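You operate a simulated robot arm through the tools that you are given. There is no shell and no other tool.

You are at the controls of a simulated robot arm. One attempt, no reset.

Task
Lift the pot off the lime saucer, wipe the crust away and stand it back.
Fine: wipe with the small purple cloth; cloth back; saucer and small aloe pot stay where they stand. Set down upright: small purple cloth. What is to be rubbed or washed off counts as gone when no trace of it is left.

The check looks at the end state, three seconds after you hand in, the way a careful person would. Anything else that was tipped, shoved, dropped, spilled or broken makes it a failure. Flat cloth is picked up by pressing the open fingertips on it (5 to 10 N) and closing them slowly along it; thin cloth reads only 2 to 8 mm in the jaws.

Robot
A 6-joint arm with a two-finger gripper, fixed in place. Base frame: the origin is at the foot of the arm, x ahead of it, y to its left, z up. Readings come in mm, rad, newtons and seconds.
Its first joint turns from -2.897 to 2.897 rad. Payload 2.45 kg.
The TCP is the grasp point between the finger pads, 20 mm short of the fingertips. In the tool frame z runs along the fingers and y along their closing line. Largest opening 140 mm; the body of the gripper starts 168 mm behind the TCP.
Orientation is told as [roll, pitch, yaw] about the base's x, y, z axes, in that order, counted from this pose: with the fingers straight down and closing along the base's y, the tool's x points along the base's -x, its y along +y and its z along -z.

Tools
- The arm moves only by the tool arm_command. Its argument "moves" is text: rows parted by semicolons, each of 7 numbers parted by spaces: the shift along the tool's x, y, z in mm, then the turn, a rotation vector about the tool's x, y, z in rad, then the finger opening in mm, from 0 to 140. In form: x y z rx ry rz fingers; .... A call has 1 to 20 rows; each row shifts and turns the commanded pose from where the row before left it, along the tool's axes as they then stand. Rows are played at 5 a second. More than 50 mm and 0.15 rad between two rows, or a gripper value outside its range, and nothing of the call is played. Where a pose cannot be reached the arm comes as near as it can. A force on the tool above 40 N (or 10 N above the force at the start of the call, whichever is more), or a blocked arm, ends the call early, and 0.2 s more pass. The fingers move at their own pace (about 45 mm/s each) and stop on an object; they squeeze with about 40 N. The grip force told is the motor's: it shows also when the fingers shut on nothing. Time passes only in rows, and 0.2 s behind the last, so rows that do not move let the fingers close. It gives the time, the measured TCP pose, the force on the tool (base axes), the opening and the grip force at its end, in the units of the frame above (readings bear some noise), with the torque about the TCP (base axes, N m) and any sound that the robot's microphone picked up.
- Cameras (640 x 400 px; columns grow to the right, rows downward): "scene" is fixed at [394.9, 498.2, 1480]; the picture's right is [-0.27, -0.96, 0.00], its down [-0.77, 0.22, -0.60] and it looks along [0.57, -0.16, -0.80] (base axes); focal length 358 px, centre (320, 200). "wrist" rides on the gripper at [78, 11, -209] in the tool frame; the picture's right is [-0.14, 0.99, 0.00], its down [-0.92, -0.13, -0.37] and it looks along [-0.36, -0.05, 0.93] (tool axes); focal length 280 px, centre (320, 200). There is no depth. A picture from a camera that has moved, and an enlarged one, comes with that camera's place and axes in the base frame and with its lens. The place of the scene camera against the robot may be out by one fixed shift of up to 18 mm in any direction.
- camera(camera): a new picture of that camera. It takes no simulated time.
- zoom(camera, box): a new picture of the part [left, top, right, bottom] of that camera's present view, enlarged. It takes no simulated time.
- sign_off(): hands the job in; it is judged then, once.

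Nothing tells you positions but the pictures and the camera data. Unless the task says otherwise, let go and move clear before handing in.

The tools are called after ">>>" by a JSON object that holds its "fn" and its "kwargs". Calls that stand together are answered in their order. arm_command: Moves the arm, as the interface text tells. Its arguments: {"type":"object","properties":{"moves":{"type":"string"}},"required":["moves"]} The other tools are called the same way: camera (camera) takes a picture; zoom (camera, box) takes an enlarged picture of a part of a camera's view; sign_off () hands the job in.

At the start:

```text
time_s: 0.0
position: [601.5, 552.7, 1206.7]
tcp_rot: [-0.001, 0.0, 0.0]
contact_force: [0.2, 0.3, 0.7]
torque: [-0.01, 0.02, 0.0]
width: 140.3
gripper_force: 0.0
```

scene: 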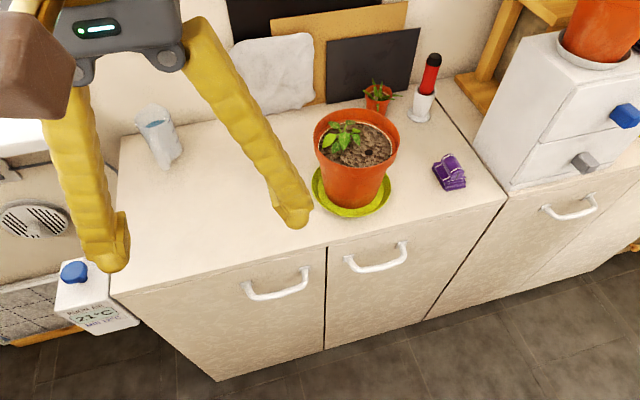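
wrist: 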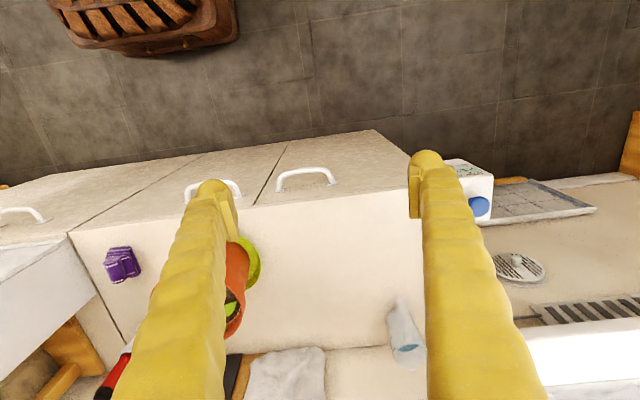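

I see a counter with a terracotta pot on a lime saucer, a small purple cloth to the right, a small aloe pot behind, and a red/white bottle. I'll zoom in to locate things before moving.

>>> {"fn": "zoom", "kwargs": {"camera": "scene", "box": [280, 60, 500, 230]}}

>>> {"fn": "zoom", "kwargs": {"camera": "scene", "box": [420, 130, 490, 200]}}

>>> {"fn": "camera", "kwargs": {"camera": "wrist"}}

```text
2.35 times, centred on (390, 145) of scene
camera zoom: at [394.9, 498.2, 1480.0], right [-0.27, -0.96, 0.0], down [-0.77, 0.22, -0.6], along [0.57, -0.16, -0.8], focal length 843 px, centre (155, 329)
```

zoom: 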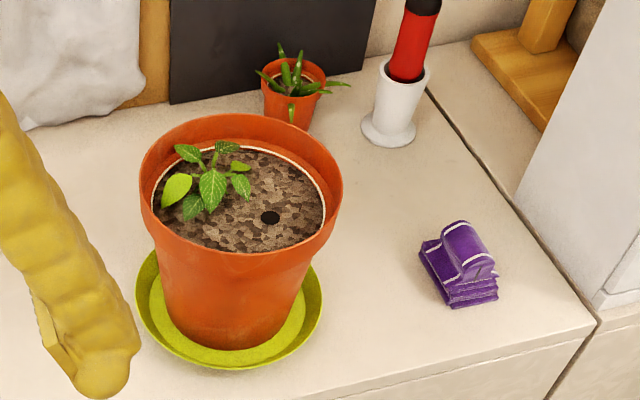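

```text
5.71 times, centred on (455, 165) of scene
camera zoom: at [394.9, 498.2, 1480.0], right [-0.27, -0.96, 0.0], down [-0.77, 0.22, -0.6], along [0.57, -0.16, -0.8], focal length 2048 px, centre (-451, 400)
```

zoom: 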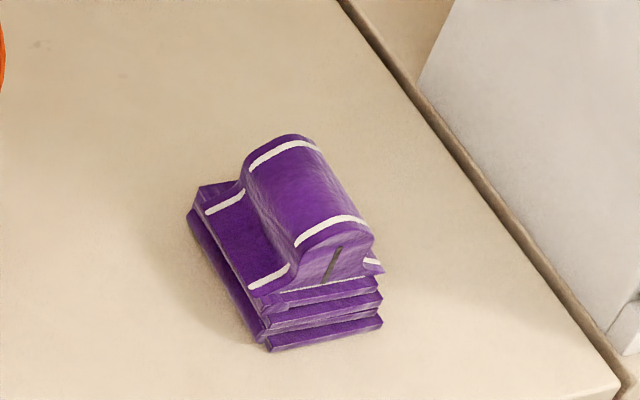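

```text
taken
camera wrist: at [524.4, 563.7, 1417.7], right [0.14, 0.99, 0.0], down [0.92, -0.13, 0.37], along [0.36, -0.05, -0.93], focal length 280 px, centre (320, 200)
```

wrist: 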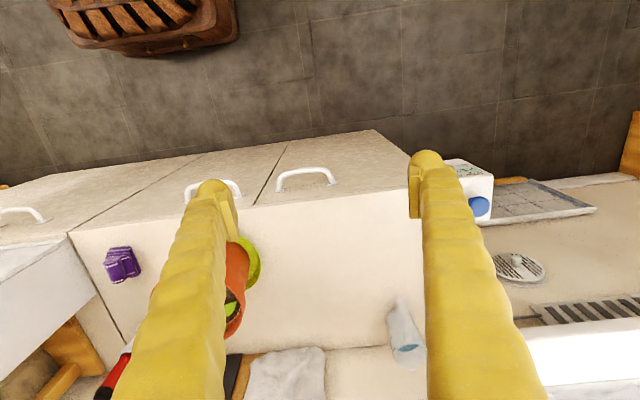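

The counter top seems to be near z≈870–880, with the pot around (823, 309), its rim too wide for the jaws, and the cloth around (805, 94). I move the arm above the pot for a better wrist view.

>>> {"fn": "arm_command", "kwargs": {"moves": "-20 -38 0 0 0 0 140; -20 -38 0 0 0 0 140; -20 -38 0 0 0 0 140; -20 -38 0 0 0 0 140; -20 -38 0 0 0 0 140; -18 -40 0 0 0 0 140; 0 0 0 0 0 0 140"}}

>>> {"fn": "camera", "kwargs": {"camera": "wrist"}}

>>> {"fn": "camera", "kwargs": {"camera": "scene"}}

```text
time_s: 1.6
position: [719.8, 321.0, 1210.9]
tcp_rot: [-0.001, -0.001, 0.002]
contact_force: [0.1, 0.3, 0.6]
torque: [-0.02, -0.01, 0.03]
width: 140.1
gripper_force: 0.1
```

```text
taken
camera wrist: at [641.5, 332.2, 1420.6], right [0.14, 0.99, 0.0], down [0.92, -0.13, 0.37], along [0.36, -0.05, -0.93], focal length 280 px, centre (320, 200)
```

wrist: 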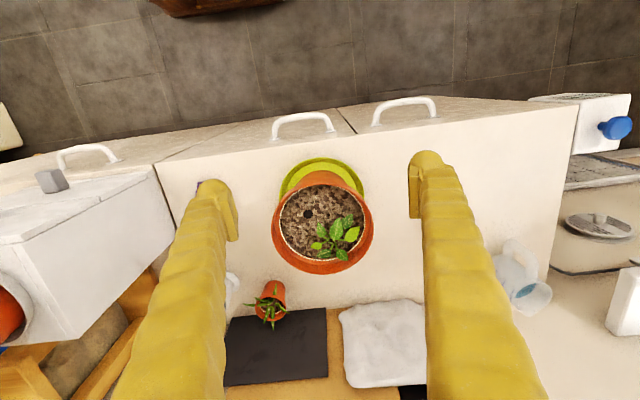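

```text
taken
```

scene: 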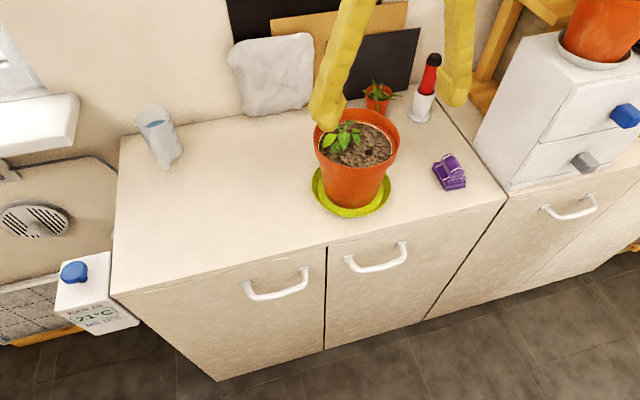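

The pot now sits centred in the wrist view; I zoom both views to measure its rim, body and saucer.

>>> {"fn": "zoom", "kwargs": {"camera": "wrist", "box": [240, 140, 400, 290]}}

>>> {"fn": "zoom", "kwargs": {"camera": "scene", "box": [300, 90, 420, 225]}}

```text
2.67 times, centred on (320, 215) of wrist
camera zoom: at [641.5, 332.2, 1420.6], right [0.14, 0.99, 0.0], down [0.92, -0.13, 0.37], along [0.36, -0.05, -0.93], focal length 748 px, centre (320, 160)
```

zoom: 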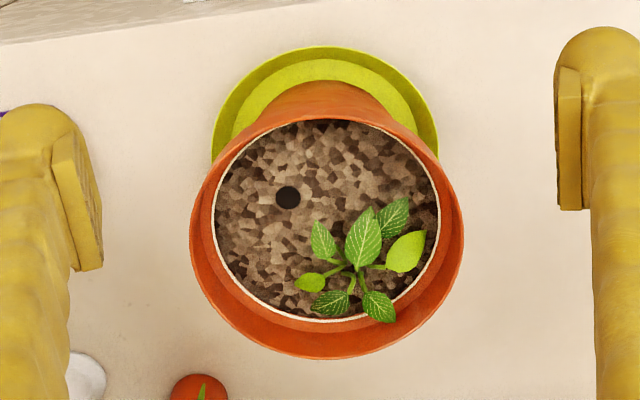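

```text
2.96 times, centred on (360, 158) of scene
camera zoom: at [394.9, 498.2, 1480.0], right [-0.27, -0.96, 0.0], down [-0.77, 0.22, -0.6], along [0.57, -0.16, -0.8], focal length 1062 px, centre (202, 326)
```

zoom: 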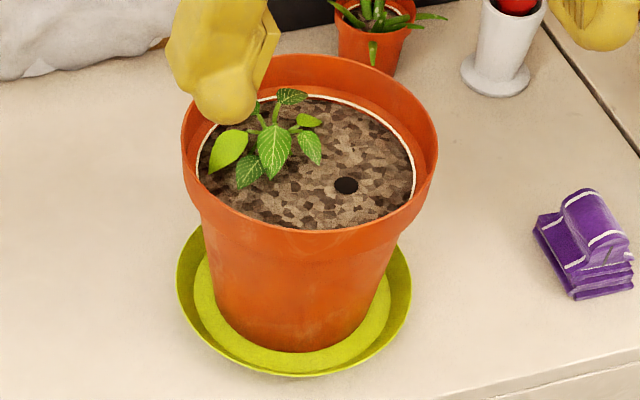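

The pot has a wide collar with a tapered body below, so I will grip the body from the side. First I take a second wrist view from further right to triangulate heights with the robot's own camera.

>>> {"fn": "arm_command", "kwargs": {"moves": "0 -45 0 0 0 0 140; 0 -45 0 0 0 0 140; 0 -45 0 0 0 0 140; 0 -45 0 0 0 0 140; 0 -20 0 0 0 0 140; 0 0 0 0 0 0 140"}}

>>> {"fn": "camera", "kwargs": {"camera": "wrist"}}

```text
time_s: 3.0
position: [719.4, 122.0, 1207.6]
tcp_rot: [0.0, -0.001, -0.001]
contact_force: [0.3, -0.3, -0.2]
torque: [0.0, -0.02, -0.03]
width: 140.1
gripper_force: 0.1
```

```text
taken
camera wrist: at [641.3, 133.2, 1418.0], right [0.14, 0.99, 0.0], down [0.92, -0.13, 0.37], along [0.36, -0.05, -0.93], focal length 280 px, centre (320, 200)
```

wrist: 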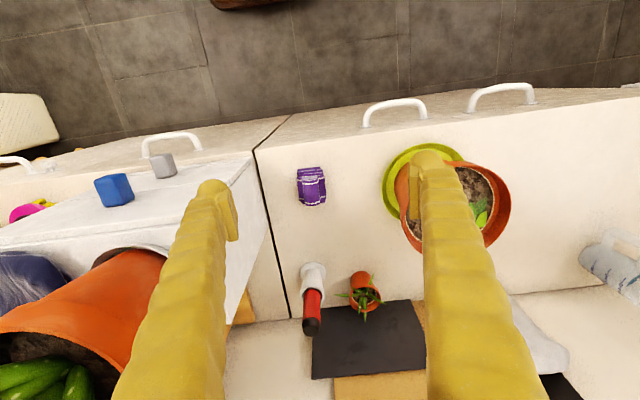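

>>> {"fn": "zoom", "kwargs": {"camera": "wrist", "box": [240, 120, 400, 220]}}

>>> {"fn": "zoom", "kwargs": {"camera": "wrist", "box": [370, 120, 530, 270]}}

>>> {"fn": "zoom", "kwargs": {"camera": "wrist", "box": [280, 155, 345, 220]}}

```text
4.00 times, centred on (320, 170) of wrist
camera zoom: at [641.3, 133.2, 1418.0], right [0.14, 0.99, 0.0], down [0.92, -0.13, 0.37], along [0.36, -0.05, -0.93], focal length 1122 px, centre (320, 320)
```

zoom: 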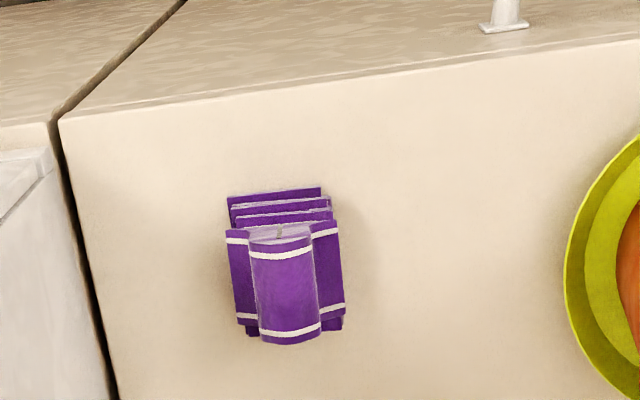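

```text
2.67 times, centred on (450, 195) of wrist
camera zoom: at [641.3, 133.2, 1418.0], right [0.14, 0.99, 0.0], down [0.92, -0.13, 0.37], along [0.36, -0.05, -0.93], focal length 748 px, centre (-27, 213)
```

zoom: 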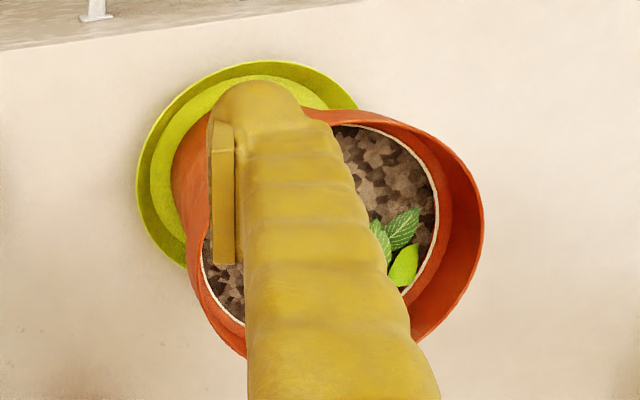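

```text
6.15 times, centred on (312, 188) of wrist
camera zoom: at [641.3, 133.2, 1418.0], right [0.14, 0.99, 0.0], down [0.92, -0.13, 0.37], along [0.36, -0.05, -0.93], focal length 1726 px, centre (366, 277)
```

zoom: 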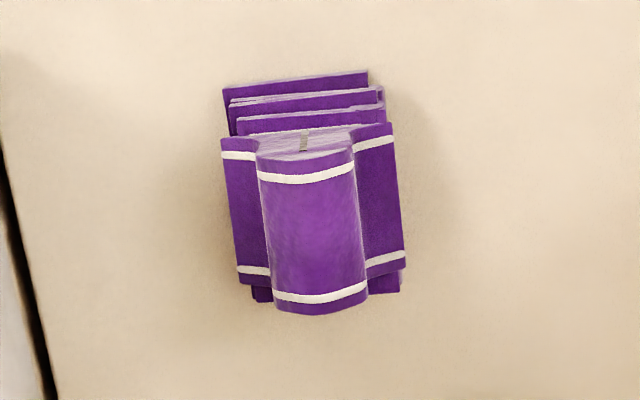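

Triangulating with the wrist camera gives the counter at z≈882, pot rim at z≈1042 (about 155 mm wide), and pot axis near (838, 309). I move in front of the counter and start tilting the tool toward horizontal to view the pot from the side.

>>> {"fn": "arm_command", "kwargs": {"moves": "16 37.4 0 0 0 0 140; 16 37.4 0 0 0 0 140; 16 37.4 0 0 0 0 140; 16 37.4 0 0 0 0 140; 15.4 37.4 0 0 0 0 140; 0 0 0 0 0 0 140; 0 0 0 0 -0.14 0 140; 0 0 0 0 -0.14 0 140; 0 0 0 0 -0.14 0 140; 0 0 0 0 -0.14 0 140; 0 0 0 0 0 0 140"}}

>>> {"fn": "camera", "kwargs": {"camera": "wrist"}}

>>> {"fn": "camera", "kwargs": {"camera": "scene"}}

```text
time_s: 5.4
position: [641.1, 309.4, 1207.1]
tcp_rot: [0.0, -0.56, -0.001]
contact_force: [0.0, 0.1, -0.5]
torque: [0.02, -0.01, 0.0]
width: 139.7
gripper_force: 0.0
```

```text
taken
camera wrist: at [463.5, 320.8, 1343.7], right [0.12, 0.99, 0.07], down [0.58, -0.13, 0.8], along [0.8, -0.05, -0.59], focal length 280 px, centre (320, 200)
```

wrist: 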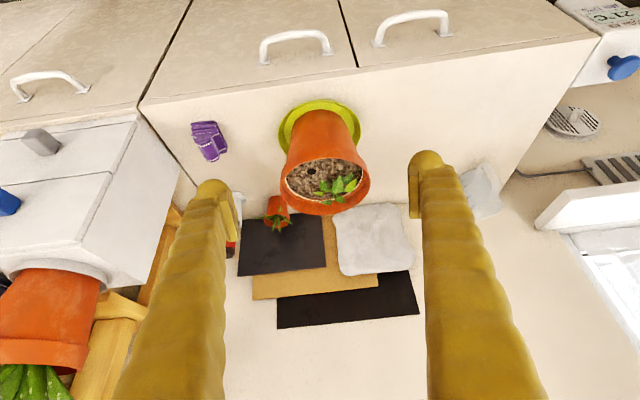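

```text
taken
```

scene: 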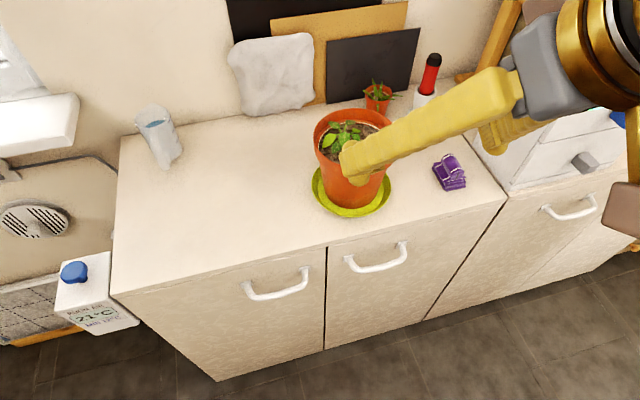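

The tilt works and the pot's side is coming into view (wrist picture is upside down). I continue to nearly horizontal.

>>> {"fn": "arm_command", "kwargs": {"moves": "0 0 0 0 -0.13 0 140; 0 0 0 0 -0.13 0 140; 0 0 0 0 -0.13 0 140; 0 0 0 0 -0.13 0 140; 0 0 0 0 -0.13 0 140; 0 0 0 0 -0.13 0 140; 0 0 0 0 -0.13 0 140; 0 0 0 0 0 0 140"}}

>>> {"fn": "camera", "kwargs": {"camera": "scene"}}

>>> {"fn": "camera", "kwargs": {"camera": "wrist"}}

```text
time_s: 7.2
position: [640.1, 309.5, 1207.4]
tcp_rot: [0.009, -1.472, -0.01]
contact_force: [0.1, -0.7, -0.7]
torque: [0.0, -0.03, 0.01]
width: 140.1
gripper_force: 0.0
```

```text
taken
```

scene: 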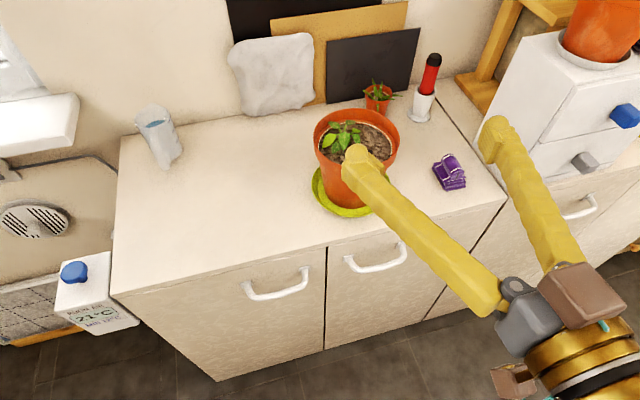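

```text
taken
camera wrist: at [424.9, 321.1, 1151.6], right [0.01, 0.99, 0.14], down [-0.27, -0.13, 0.95], along [0.96, -0.05, 0.27], focal length 280 px, centre (320, 200)
```

wrist: 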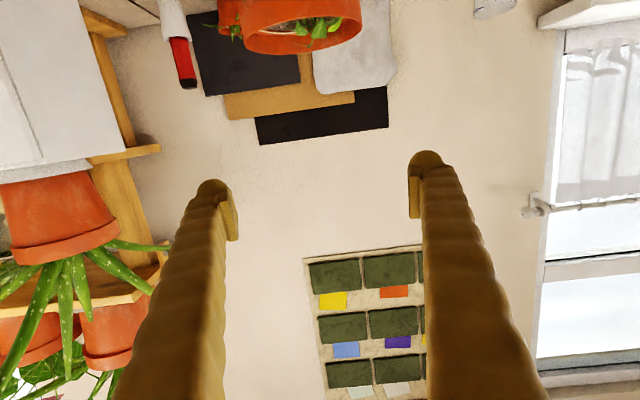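

Tool is now nearly horizontal, in front of the counter edge. I lower it to pot-body height while still clear of the pot.

>>> {"fn": "arm_command", "kwargs": {"moves": "37.3 0 3.74 0 0 0 140; 37.3 0 3.74 0 0 0 140; 37.3 0 3.74 0 0 0 140; 37.3 0 3.74 0 0 0 140; 0 0 0 0 0 0 140"}}

>>> {"fn": "camera", "kwargs": {"camera": "wrist"}}

>>> {"fn": "camera", "kwargs": {"camera": "scene"}}

```text
time_s: 8.4
position: [649.2, 318.6, 1061.5]
tcp_rot: [0.004, -1.47, -0.006]
contact_force: [0.3, -0.5, 0.7]
torque: [0.03, 0.0, 0.02]
width: 140.0
gripper_force: 0.0
out of reach, approached as far as the arm can: row 4
```

```text
taken
camera wrist: at [433.6, 330.2, 1006.3], right [0.02, 0.99, 0.14], down [-0.27, -0.13, 0.95], along [0.96, -0.05, 0.27], focal length 280 px, centre (320, 200)
```

wrist: 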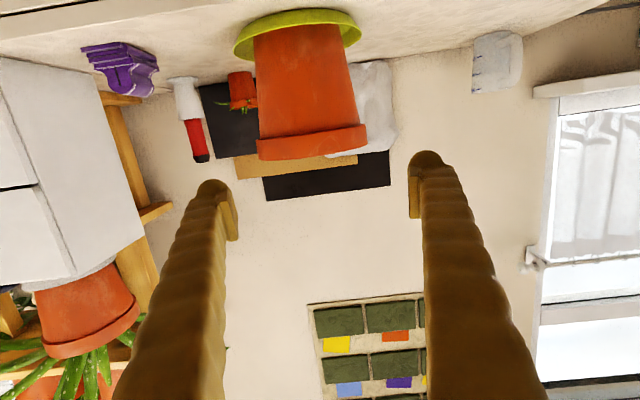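

```text
taken
```

scene: 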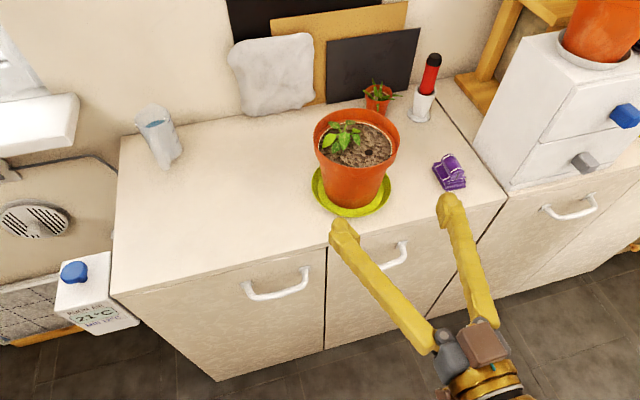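

Going down stalled at z≈1061 because the wrist is too close to the arm at this distance. I move forward a little (still clear of the pot) and check how far down it can go there.

>>> {"fn": "arm_command", "kwargs": {"moves": "-3.5 0 34.8 0 0 0 140; -3.5 0 34.8 0 0 0 140; 0 0 0 0 0 0 140"}}

```text
time_s: 9.2
position: [720.0, 318.1, 1060.6]
tcp_rot: [0.002, -1.47, -0.005]
contact_force: [0.4, 0.1, 0.1]
torque: [0.02, 0.0, 0.01]
width: 139.8
gripper_force: 0.0
```

>>> {"fn": "arm_command", "kwargs": {"moves": "30 -9 3 0 0 0 140; 30 0 3 0 0 0 140; 0 0 0 0 0 0 140"}}

>>> {"fn": "camera", "kwargs": {"camera": "wrist"}}

```text
time_s: 10.0
position: [720.0, 311.0, 1001.8]
tcp_rot: [0.005, -1.469, -0.005]
contact_force: [-0.7, 0.6, 0.2]
torque: [0.02, 0.0, 0.02]
width: 140.3
gripper_force: 0.1
```

```text
taken
camera wrist: at [504.5, 322.3, 946.3], right [0.01, 0.99, 0.14], down [-0.27, -0.13, 0.95], along [0.96, -0.05, 0.27], focal length 280 px, centre (320, 200)
```

wrist: 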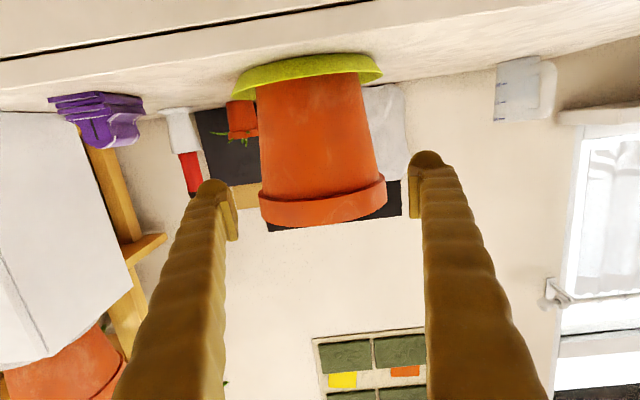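

It reaches lower here. I zoom in to measure the pot body, collar and saucer from the side.

>>> {"fn": "zoom", "kwargs": {"camera": "wrist", "box": [215, 40, 415, 240]}}

```text
2.00 times, centred on (315, 140) of wrist
camera zoom: at [504.5, 322.3, 946.3], right [0.01, 0.99, 0.14], down [-0.27, -0.13, 0.95], along [0.96, -0.05, 0.27], focal length 561 px, centre (330, 320)
```

zoom: 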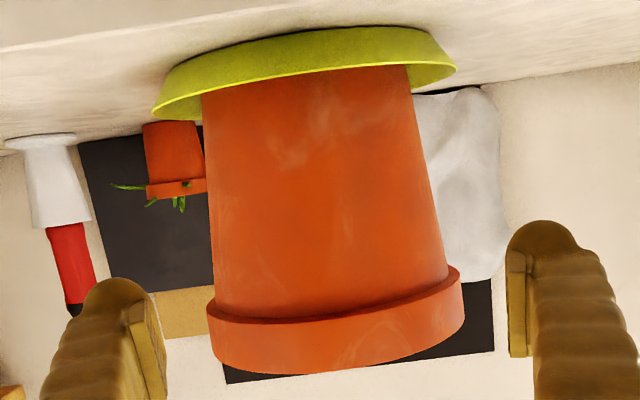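

From the side view I get: pot axis ≈ (837, 309.7), saucer rim z≈912, body ~112 mm wide near the saucer and ~138 mm just under the collar (z≈1015). I lower to z≈952, where there is room, and recheck alignment before sliding the fingers around the body.

>>> {"fn": "arm_command", "kwargs": {"moves": "25 -1 2.5 0 0 0 140; 25 0 2.5 0 0 0 140; 0 0 0 0 0 0 140"}}

>>> {"fn": "camera", "kwargs": {"camera": "wrist"}}

>>> {"fn": "zoom", "kwargs": {"camera": "wrist", "box": [190, 40, 450, 240]}}

```text
time_s: 10.8
position: [728.0, 320.0, 969.7]
tcp_rot: [-0.136, -1.461, 0.13]
contact_force: [0.5, -0.5, -0.8]
torque: [-0.01, 0.03, 0.01]
width: 140.0
gripper_force: 0.0
out of reach, approached as far as the arm can: row 1, 2
```

```text
taken
camera wrist: at [511.9, 331.6, 915.4], right [0.02, 0.99, 0.12], down [-0.27, -0.11, 0.96], along [0.96, -0.05, 0.26], focal length 280 px, centre (320, 200)
```

wrist: 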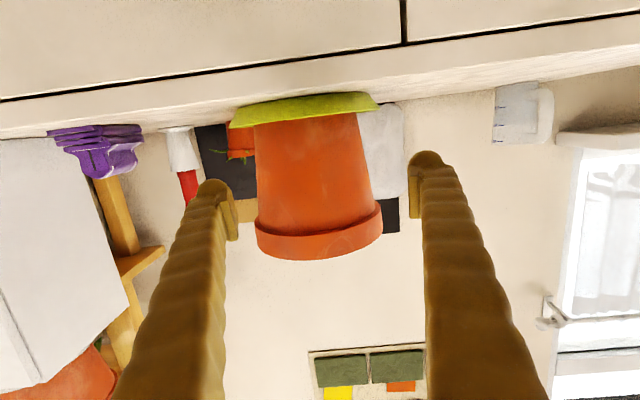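

```text
2.00 times, centred on (320, 140) of wrist
camera zoom: at [511.9, 331.6, 915.4], right [0.02, 0.99, 0.12], down [-0.27, -0.11, 0.96], along [0.96, -0.05, 0.26], focal length 561 px, centre (320, 320)
```

zoom: 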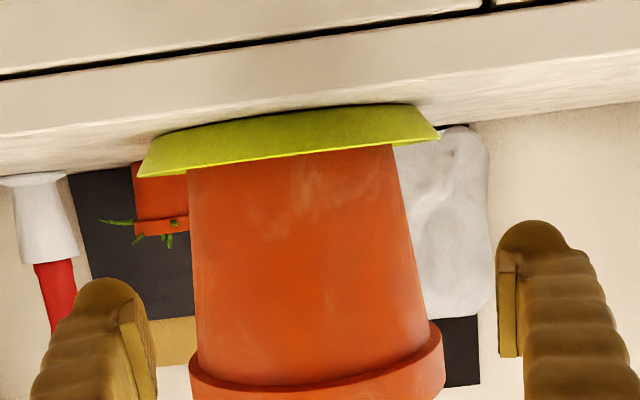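

The arm stalled a little short at this distance (wrist too close to its base); further forward it can go lower. I back up slightly, restore the orientation, then come forward beside the pot below the collar.

>>> {"fn": "arm_command", "kwargs": {"moves": "-24.9 -5 -2.5 -0.007 -0.009 0.015 140; 0 -5.3 0 0 0 0 140; 0 0 0 0 0 0 140"}}

>>> {"fn": "zoom", "kwargs": {"camera": "wrist", "box": [180, 40, 460, 260]}}

```text
time_s: 11.6
position: [726.6, 308.1, 996.4]
tcp_rot: [0.06, -1.472, -0.057]
contact_force: [0.0, -0.4, -0.6]
torque: [0.03, 0.01, -0.01]
width: 139.9
gripper_force: 0.1
```

```text
1.82 times, centred on (320, 150) of wrist
camera zoom: at [511.5, 319.8, 940.0], right [0.01, 0.99, 0.14], down [-0.28, -0.13, 0.95], along [0.96, -0.05, 0.27], focal length 510 px, centre (320, 291)
```

zoom: 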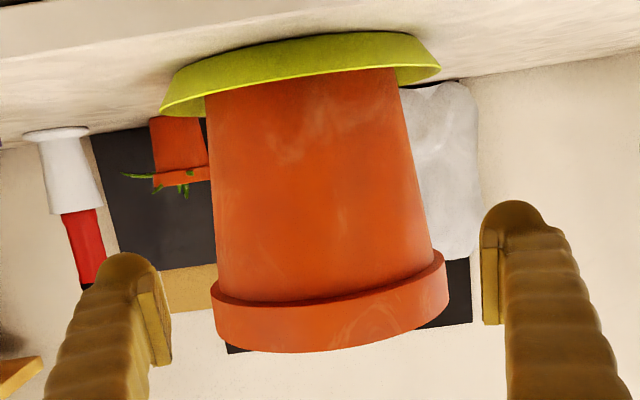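

>>> {"fn": "arm_command", "kwargs": {"moves": "7.5 0.9 17.5 0 0 0 140; 7.5 0 17.5 0 0 0 140; 0 0 0 0 0 0 140"}}

>>> {"fn": "camera", "kwargs": {"camera": "wrist"}}

>>> {"fn": "camera", "kwargs": {"camera": "scene"}}

```text
time_s: 12.4
position: [762.4, 314.2, 983.1]
tcp_rot: [0.073, -1.476, -0.069]
contact_force: [0.7, 0.0, -0.1]
torque: [-0.03, -0.01, -0.01]
width: 140.1
gripper_force: 0.0
out of reach, approached as far as the arm can: row 1, 2
```

```text
taken
camera wrist: at [546.7, 326.4, 927.1], right [0.01, 0.99, 0.14], down [-0.28, -0.13, 0.95], along [0.96, -0.05, 0.27], focal length 280 px, centre (320, 200)
```

wrist: 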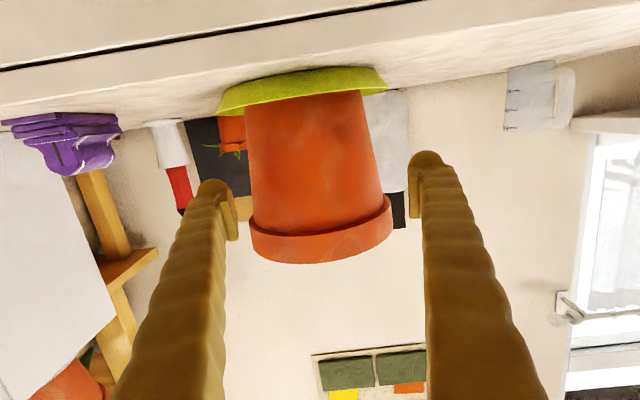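

```text
taken
```

scene: 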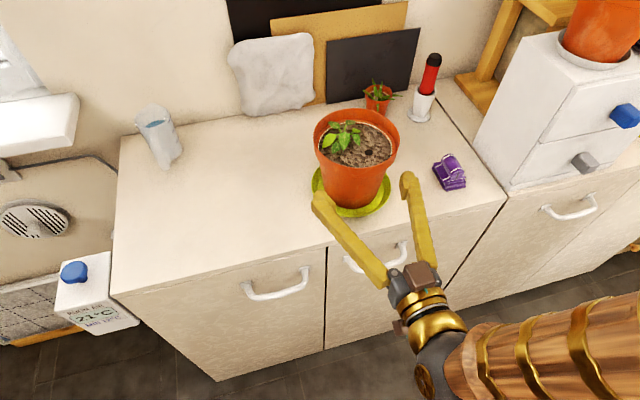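

Near-horizontal pushes the wrist to its limit, so I switch to a 30° downward tilt, which still passes clear of the collar. I rotate in place here, still in front of the pot's axis.

>>> {"fn": "arm_command", "kwargs": {"moves": "0 -2 0 0.004 0.14 -0.007 140; 0 -2 0 0 0.143 0 140; 0 0 0 0 0.146 0 140; 0 0 0 0 0 0 140"}}

>>> {"fn": "camera", "kwargs": {"camera": "wrist"}}

```text
time_s: 13.4
position: [761.8, 310.8, 984.9]
tcp_rot: [0.017, -1.049, -0.013]
contact_force: [0.0, -0.2, -0.4]
torque: [0.02, 0.0, 0.03]
width: 139.8
gripper_force: 0.1
```

```text
taken
camera wrist: at [542.3, 321.1, 1021.9], right [0.07, 0.99, 0.13], down [0.14, -0.14, 0.98], along [0.99, -0.05, -0.15], focal length 280 px, centre (320, 200)
```

wrist: 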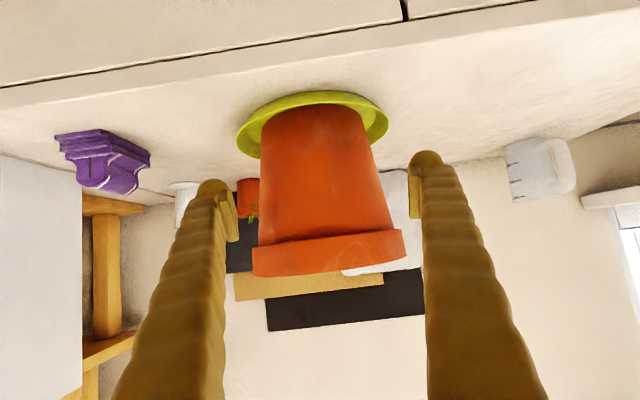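

>>> {"fn": "arm_command", "kwargs": {"moves": "8.7 -1 5 0.005 0 -0.006 140; 8.7 0 5 0 0 0 140; 0 0 0 0 0 0 140"}}

>>> {"fn": "zoom", "kwargs": {"camera": "wrist", "box": [190, 80, 450, 300]}}

```text
time_s: 14.2
position: [761.2, 308.1, 963.6]
tcp_rot: [0.002, -1.05, 0.0]
contact_force: [-0.4, 0.2, 0.3]
torque: [-0.03, 0.01, 0.01]
width: 140.1
gripper_force: 0.0
```

```text
1.82 times, centred on (320, 190) of wrist
camera zoom: at [542.4, 319.9, 1000.9], right [0.07, 0.99, 0.12], down [0.14, -0.13, 0.98], along [0.99, -0.05, -0.15], focal length 510 px, centre (320, 218)
```

zoom: 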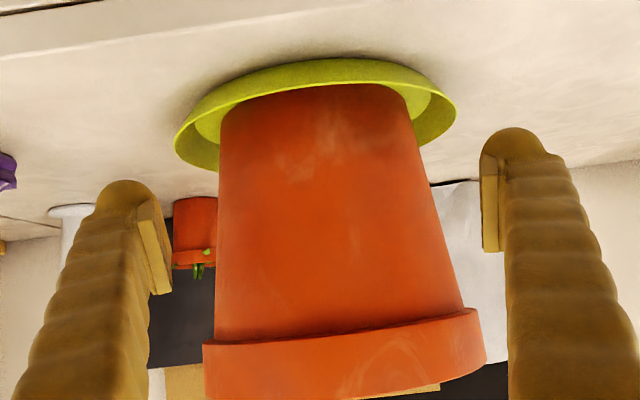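

>>> {"fn": "arm_command", "kwargs": {"moves": "-9.75 0 16.9 0 0 0 140; -9.75 0 16.9 0 0 0 140; 0 0 0 0 0 0 140"}}

>>> {"fn": "zoom", "kwargs": {"camera": "wrist", "box": [190, 80, 450, 300]}}

>>> {"fn": "zoom", "kwargs": {"camera": "scene", "box": [290, 90, 450, 230]}}

```text
time_s: 15.0
position: [800.0, 308.6, 964.9]
tcp_rot: [0.002, -1.048, 0.001]
contact_force: [0.2, 0.5, 0.7]
torque: [0.0, 0.0, 0.01]
width: 140.3
gripper_force: 0.0
```

```text
1.82 times, centred on (320, 190) of wrist
camera zoom: at [581.1, 320.0, 1002.3], right [0.07, 0.99, 0.12], down [0.14, -0.13, 0.98], along [0.99, -0.05, -0.15], focal length 510 px, centre (320, 218)
```

zoom: 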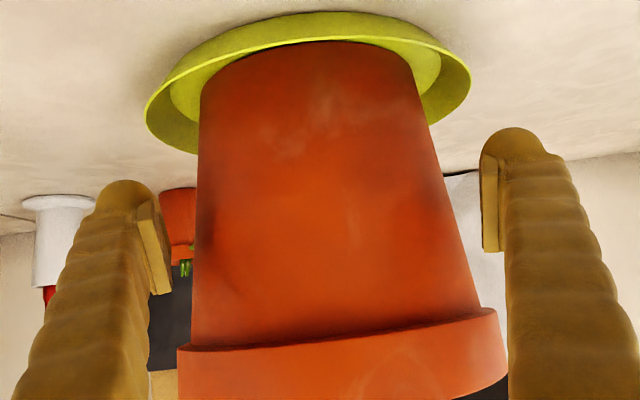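

```text
2.86 times, centred on (370, 160) of scene
camera zoom: at [394.9, 498.2, 1480.0], right [-0.27, -0.96, 0.0], down [-0.77, 0.22, -0.6], along [0.57, -0.16, -0.8], focal length 1024 px, centre (177, 314)
```

zoom: 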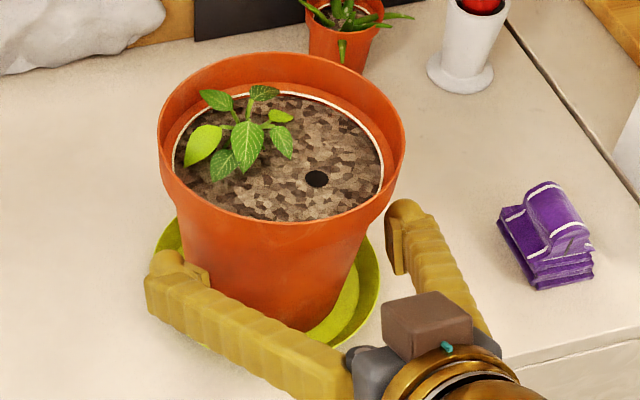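

Fingers are entering alongside the body; the pot looks about 2 mm to the right (−y) of my centre plane, so I correct and continue forward.

>>> {"fn": "arm_command", "kwargs": {"moves": "-5 -1.5 8.66 0 0 0 140; -5 0 8.66 0 0 0 140; 0 0 0 0 0 0 140"}}

>>> {"fn": "zoom", "kwargs": {"camera": "wrist", "box": [190, 80, 450, 300]}}

```text
time_s: 15.8
position: [820.6, 306.0, 963.9]
tcp_rot: [0.001, -1.049, -0.002]
contact_force: [0.0, 0.2, 0.1]
torque: [-0.01, 0.0, -0.02]
width: 140.0
gripper_force: 0.1
```

```text
1.82 times, centred on (320, 190) of wrist
camera zoom: at [601.2, 318.3, 1001.5], right [0.07, 0.99, 0.12], down [0.14, -0.13, 0.98], along [0.99, -0.05, -0.15], focal length 510 px, centre (320, 218)
```

zoom: 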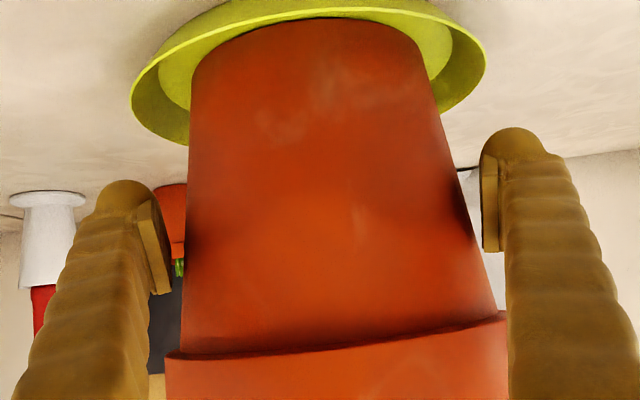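

Gaps left and right now look balanced (~7 mm each). I advance the last 16 mm to the pot's axis.

>>> {"fn": "arm_command", "kwargs": {"moves": "-4 0 6.93 0 0 0 140; -4 0 6.93 0 0 0 140; 0 0 0 0 0 0 140"}}

>>> {"fn": "zoom", "kwargs": {"camera": "wrist", "box": [190, 80, 450, 300]}}

>>> {"fn": "zoom", "kwargs": {"camera": "scene", "box": [290, 90, 450, 230]}}

```text
time_s: 16.6
position: [836.7, 308.2, 964.9]
tcp_rot: [0.003, -1.048, 0.001]
contact_force: [-1.3, 1.5, -1.1]
torque: [-0.1, -0.04, 0.02]
width: 139.8
gripper_force: 0.0
```

```text
1.82 times, centred on (320, 190) of wrist
camera zoom: at [617.2, 318.3, 1002.1], right [0.07, 0.99, 0.12], down [0.14, -0.13, 0.98], along [0.99, -0.05, -0.15], focal length 510 px, centre (320, 218)
```

zoom: 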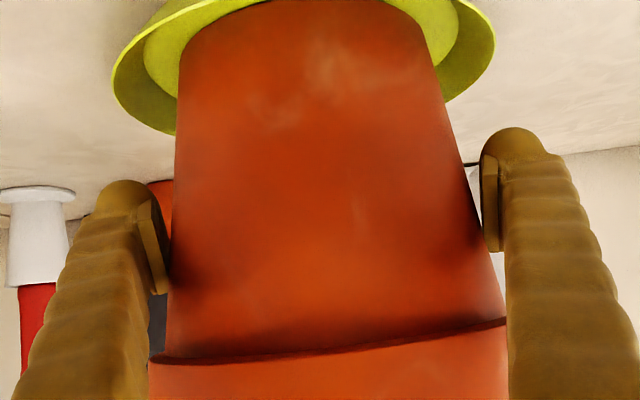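

```text
2.86 times, centred on (370, 160) of scene
camera zoom: at [394.9, 498.2, 1480.0], right [-0.27, -0.96, 0.0], down [-0.77, 0.22, -0.6], along [0.57, -0.16, -0.8], focal length 1024 px, centre (177, 314)
```

zoom: 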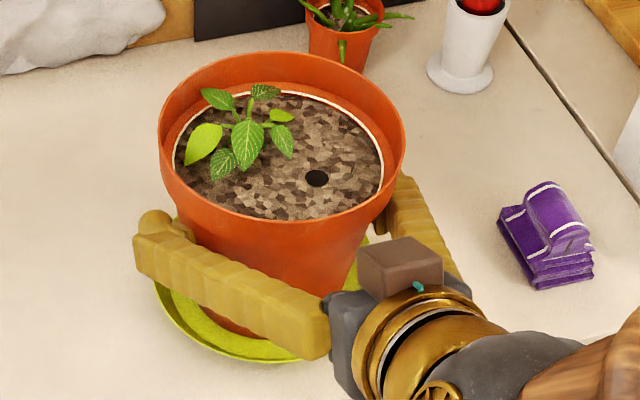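

Slight force readings appear; I zoom into each pad to check the gaps before closing.

>>> {"fn": "zoom", "kwargs": {"camera": "wrist", "box": [215, 160, 265, 260]}}

>>> {"fn": "zoom", "kwargs": {"camera": "wrist", "box": [390, 140, 440, 240]}}

```text
4.00 times, centred on (240, 210) of wrist
camera zoom: at [617.2, 318.3, 1002.1], right [0.07, 0.99, 0.12], down [0.14, -0.13, 0.98], along [0.99, -0.05, -0.15], focal length 1122 px, centre (640, 160)
```

zoom: 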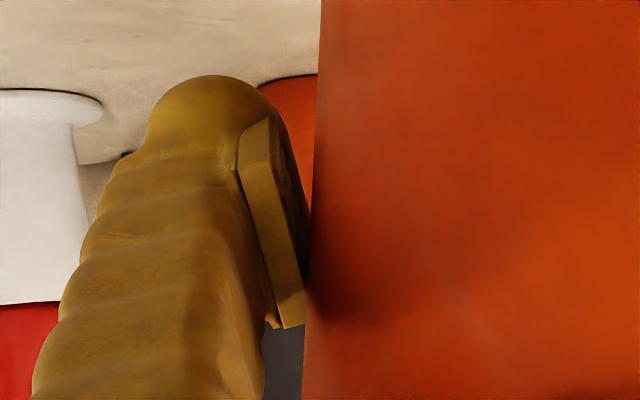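

```text
4.00 times, centred on (415, 190) of wrist
camera zoom: at [617.2, 318.3, 1002.1], right [0.07, 0.99, 0.12], down [0.14, -0.13, 0.98], along [0.99, -0.05, -0.15], focal length 1122 px, centre (-60, 240)
```

zoom: 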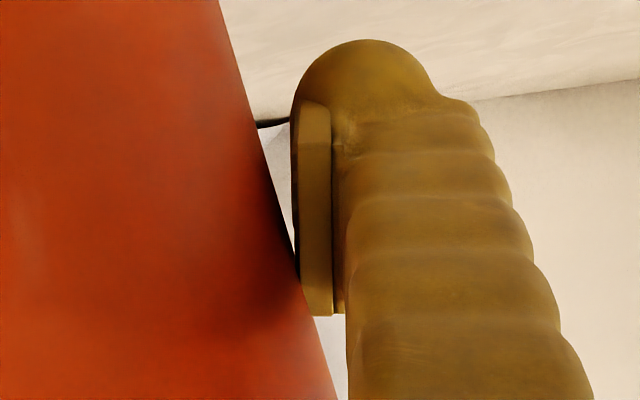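

Both pads sit just off the pot wall, evenly. I close the fingers on the body without moving the arm.

>>> {"fn": "arm_command", "kwargs": {"moves": "0 0 0 0 0 0 130; 0 0 0 0 0 0 115; 0 0 0 0 0 0 100; 0 0 0 0 0 0 100"}}

>>> {"fn": "zoom", "kwargs": {"camera": "scene", "box": [290, 90, 450, 230]}}

```text
time_s: 17.6
position: [836.8, 307.6, 965.6]
tcp_rot: [0.0, -1.051, 0.0]
contact_force: [-1.2, -0.1, 0.9]
torque: [-0.18, -0.07, -0.02]
width: 138.1
gripper_force: 40.2
```

```text
2.86 times, centred on (370, 160) of scene
camera zoom: at [394.9, 498.2, 1480.0], right [-0.27, -0.96, 0.0], down [-0.77, 0.22, -0.6], along [0.57, -0.16, -0.8], focal length 1024 px, centre (177, 314)
```

zoom: 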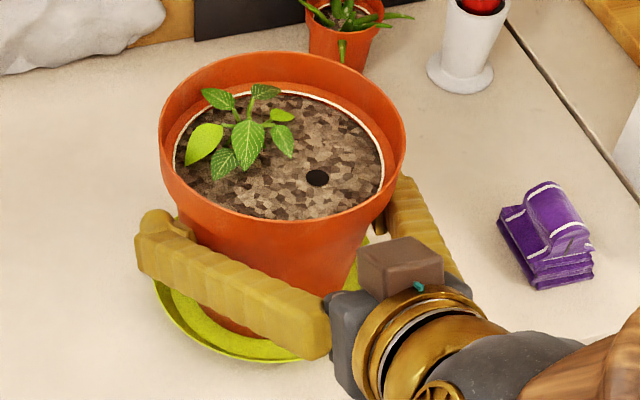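

Grip is firm at 138 mm with 40 N. I lift slowly by a small amount first and check load and tilt.

>>> {"fn": "arm_command", "kwargs": {"moves": "-4.33 0 -2.5 0 0 0 100; -4.33 0 -2.5 0 0 0 100; -4.33 0 -2.5 0 0 0 100; 0 0 0 0 0 0 100"}}

>>> {"fn": "zoom", "kwargs": {"camera": "scene", "box": [290, 90, 450, 230]}}

>>> {"fn": "camera", "kwargs": {"camera": "wrist"}}

```text
time_s: 18.6
position: [837.0, 307.2, 979.6]
tcp_rot: [0.001, -1.049, -0.001]
contact_force: [0.2, -0.1, -10.3]
torque: [-0.03, 0.04, 0.0]
width: 137.9
gripper_force: 40.0
```

```text
2.86 times, centred on (370, 160) of scene
camera zoom: at [394.9, 498.2, 1480.0], right [-0.27, -0.96, 0.0], down [-0.77, 0.22, -0.6], along [0.57, -0.16, -0.8], focal length 1024 px, centre (177, 314)
```

zoom: 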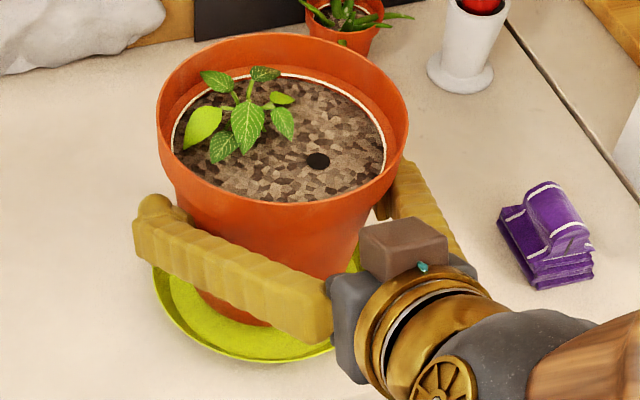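

```text
taken
camera wrist: at [617.4, 319.1, 1017.0], right [0.07, 0.99, 0.12], down [0.14, -0.13, 0.98], along [0.99, -0.05, -0.15], focal length 280 px, centre (320, 200)
```

wrist: 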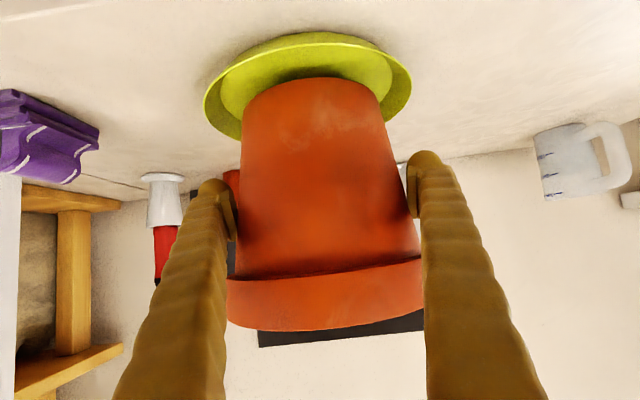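

The pot weighs about 1 kg, hangs upright, and the saucer stayed put. I lift it further and carry it left to the free counter area.

>>> {"fn": "arm_command", "kwargs": {"moves": "-6 0 -3.46 0 0 0 100; -8.66 0 -5 0 0 0 100; -8.66 0 -5 0 0 0 100; -8.66 0 -5 0 0 0 100; -8.66 0 -5 0 0 0 100; -8.66 0 -5 0 0 0 100; -4.33 0 -2.5 0 0 0 100; 0 0 0 0 0 0 100"}}

>>> {"fn": "camera", "kwargs": {"camera": "scene"}}

```text
time_s: 20.4
position: [837.5, 308.8, 1040.8]
tcp_rot: [0.001, -1.05, -0.001]
contact_force: [0.4, 0.2, -9.7]
torque: [0.01, 0.06, 0.02]
width: 137.5
gripper_force: 40.1
```

```text
taken
```

scene: 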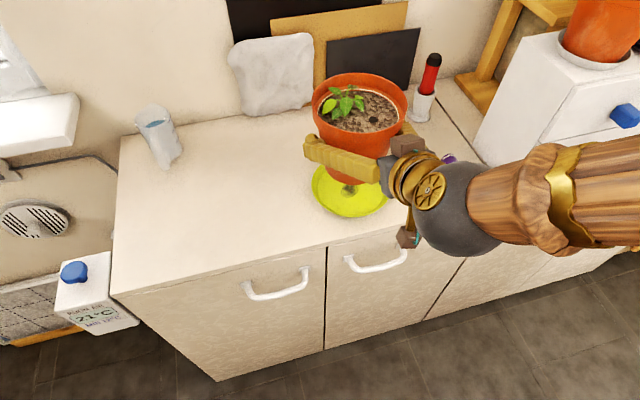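

A brownish crust spot shows on the saucer. Now I carry the pot left (+y) by about 240 mm.

>>> {"fn": "arm_command", "kwargs": {"moves": "0 8 0 0 0 0 100; 0 16 0 0 0 0 100; 0 22 0 0 0 0 100; 0 24 0 0 0 0 100; 0 24 0 0 0 0 100; 0 24 0 0 0 0 100; 0 24 0 0 0 0 100; 0 24 0 0 0 0 100; 0 24 0 0 0 0 100; 0 22 0 0 0 0 100; 0 16 0 0 0 0 100; 0 12 0 0 0 0 100; 0 0 0 0 0 0 100; 0 0 0 0 0 0 100"}}

>>> {"fn": "camera", "kwargs": {"camera": "scene"}}

>>> {"fn": "camera", "kwargs": {"camera": "wrist"}}

```text
time_s: 23.4
position: [838.8, 547.5, 1041.9]
tcp_rot: [0.002, -1.05, 0.001]
contact_force: [-0.3, -0.4, -9.1]
torque: [0.02, 0.09, 0.0]
width: 136.8
gripper_force: 39.8
```

```text
taken
```

scene: 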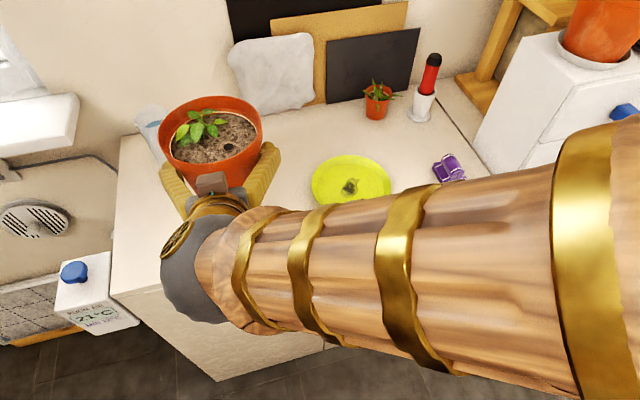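

```text
taken
camera wrist: at [618.8, 559.6, 1078.6], right [0.07, 0.99, 0.12], down [0.14, -0.13, 0.98], along [0.99, -0.05, -0.15], focal length 280 px, centre (320, 200)
```

wrist: 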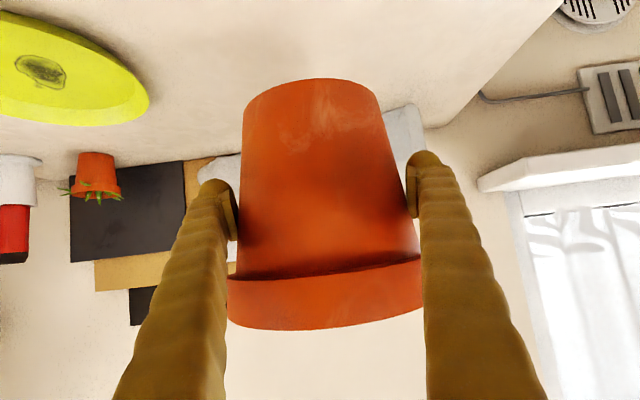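

The grip width is creeping slightly, so I set the pot down here promptly: first down to just above the counter, then in small steps.

>>> {"fn": "arm_command", "kwargs": {"moves": "5 0 2.9 0 0 0 100; 8.66 0 5 0 0 0 100; 8.66 0 5 0 0 0 100; 8.66 0 5 0 0 0 100; 8.66 0 5 0 0 0 100; 8.66 0 5 0 0 0 100; 6 0 3.46 0 0 0 100; 2.6 0 1.5 0 0 0 100; 0 0 0 0 0 0 100"}}

>>> {"fn": "camera", "kwargs": {"camera": "wrist"}}

>>> {"fn": "camera", "kwargs": {"camera": "scene"}}

```text
time_s: 25.4
position: [836.6, 547.5, 975.9]
tcp_rot: [0.003, -1.048, 0.0]
contact_force: [0.0, 0.6, -10.0]
torque: [0.0, 0.06, -0.01]
width: 136.4
gripper_force: 39.5
```

```text
taken
camera wrist: at [617.2, 558.8, 1012.0], right [0.07, 0.99, 0.12], down [0.14, -0.13, 0.98], along [0.99, -0.05, -0.15], focal length 280 px, centre (320, 200)
```

wrist: 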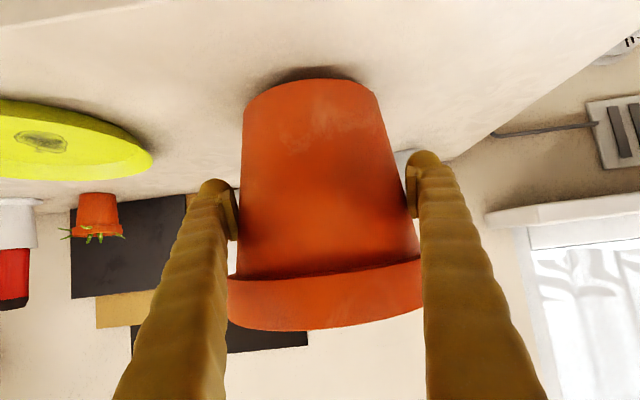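

```text
taken
```

scene: 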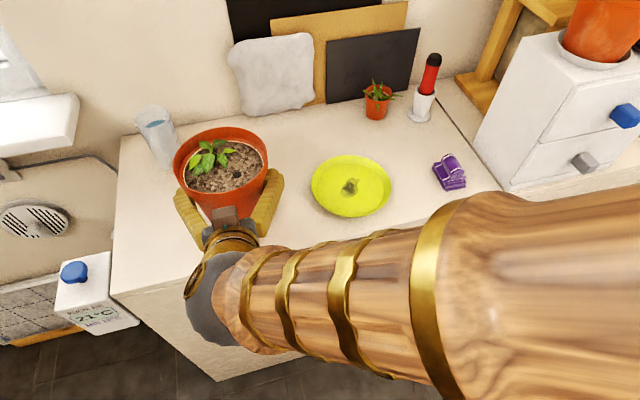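

Pot is just above the counter. I lower in small steps until the load comes off.

>>> {"fn": "arm_command", "kwargs": {"moves": "2.6 0 1.5 0 0 0 100; 2.6 0 1.5 0 0 0 100; 2.6 0 1.5 0 0 0 100; 0 0 0 0 0 0 100"}}

```text
time_s: 26.4
position: [837.0, 548.2, 966.5]
tcp_rot: [0.003, -1.049, 0.001]
contact_force: [-0.9, -0.2, -9.3]
torque: [0.01, 0.05, 0.02]
width: 136.4
gripper_force: 39.8
```

>>> {"fn": "arm_command", "kwargs": {"moves": "1.73 0 1 0 0 0 100; 1.73 0 1 0 0 0 100; 0 0 0 0 0 0 100"}}

>>> {"fn": "zoom", "kwargs": {"camera": "wrist", "box": [220, 40, 420, 160]}}

```text
time_s: 27.2
position: [836.2, 547.4, 962.3]
tcp_rot: [0.002, -1.048, 0.0]
contact_force: [-0.2, -0.2, -10.6]
torque: [0.0, 0.07, 0.02]
width: 136.3
gripper_force: 39.8
```

```text
3.20 times, centred on (320, 100) of wrist
camera zoom: at [616.7, 558.8, 1000.0], right [0.07, 0.99, 0.12], down [0.14, -0.13, 0.98], along [0.99, -0.05, -0.15], focal length 897 px, centre (320, 520)
```

zoom: 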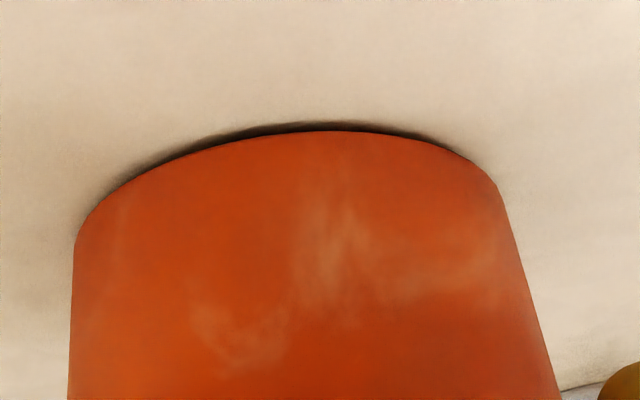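

>>> {"fn": "arm_command", "kwargs": {"moves": "1.3 0 0.75 0 0 0 100; 1.3 0 0.75 0 0 0 100; 0 0 0 0 0 0 100"}}

>>> {"fn": "zoom", "kwargs": {"camera": "wrist", "box": [220, 40, 420, 160]}}

```text
time_s: 28.0
position: [835.8, 549.3, 962.0]
tcp_rot: [0.003, -1.051, -0.001]
contact_force: [-8.5, -2.6, 11.2]
torque: [-0.35, -0.65, -0.22]
width: 136.0
gripper_force: 39.9
```

```text
3.20 times, centred on (320, 100) of wrist
camera zoom: at [617.0, 559.5, 998.3], right [0.07, 0.99, 0.12], down [0.14, -0.13, 0.98], along [0.99, -0.05, -0.14], focal length 897 px, centre (320, 520)
```

zoom: 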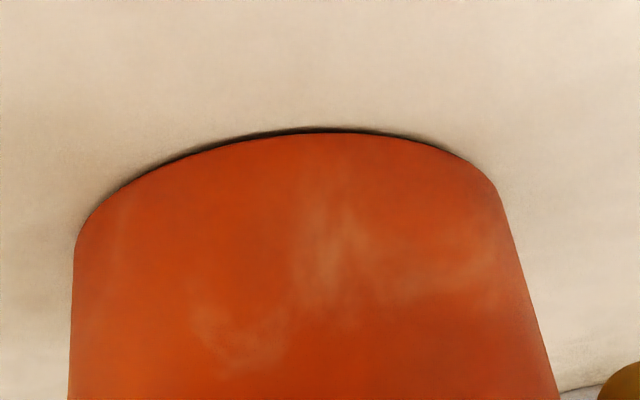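

It touched down. I ease off slightly, open the fingers, and check it stands upright.

>>> {"fn": "arm_command", "kwargs": {"moves": "-0.6 0 -0.35 0 0 0 100; 0 0 0 0 0 0 140; 0 0 0 0 0 0 140; 0 0 0 0 0 0 140"}}

>>> {"fn": "zoom", "kwargs": {"camera": "wrist", "box": [190, 40, 450, 260]}}

>>> {"fn": "camera", "kwargs": {"camera": "scene"}}

```text
time_s: 29.0
position: [838.0, 548.3, 960.7]
tcp_rot: [0.001, -1.048, -0.001]
contact_force: [-0.2, -0.6, 0.9]
torque: [0.04, 0.0, -0.01]
width: 140.1
gripper_force: 0.1
```

```text
1.82 times, centred on (320, 150) of wrist
camera zoom: at [617.2, 559.6, 998.1], right [0.07, 0.99, 0.12], down [0.14, -0.13, 0.98], along [0.99, -0.05, -0.15], focal length 510 px, centre (320, 291)
```

zoom: 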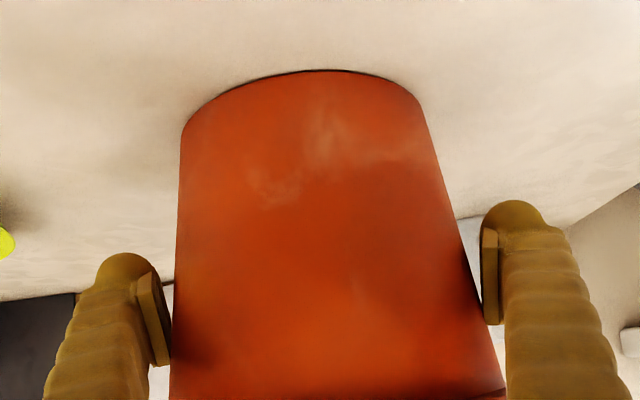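

```text
taken
```

scene: 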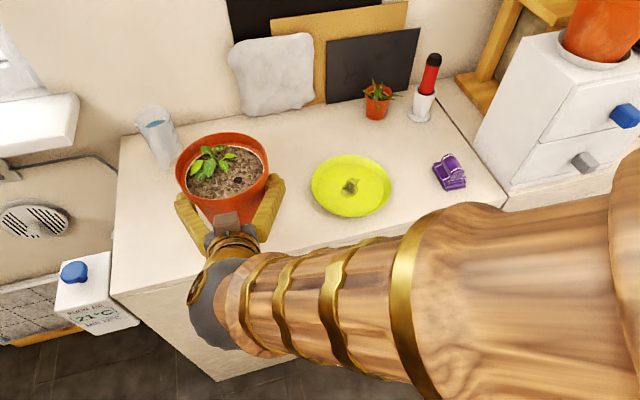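

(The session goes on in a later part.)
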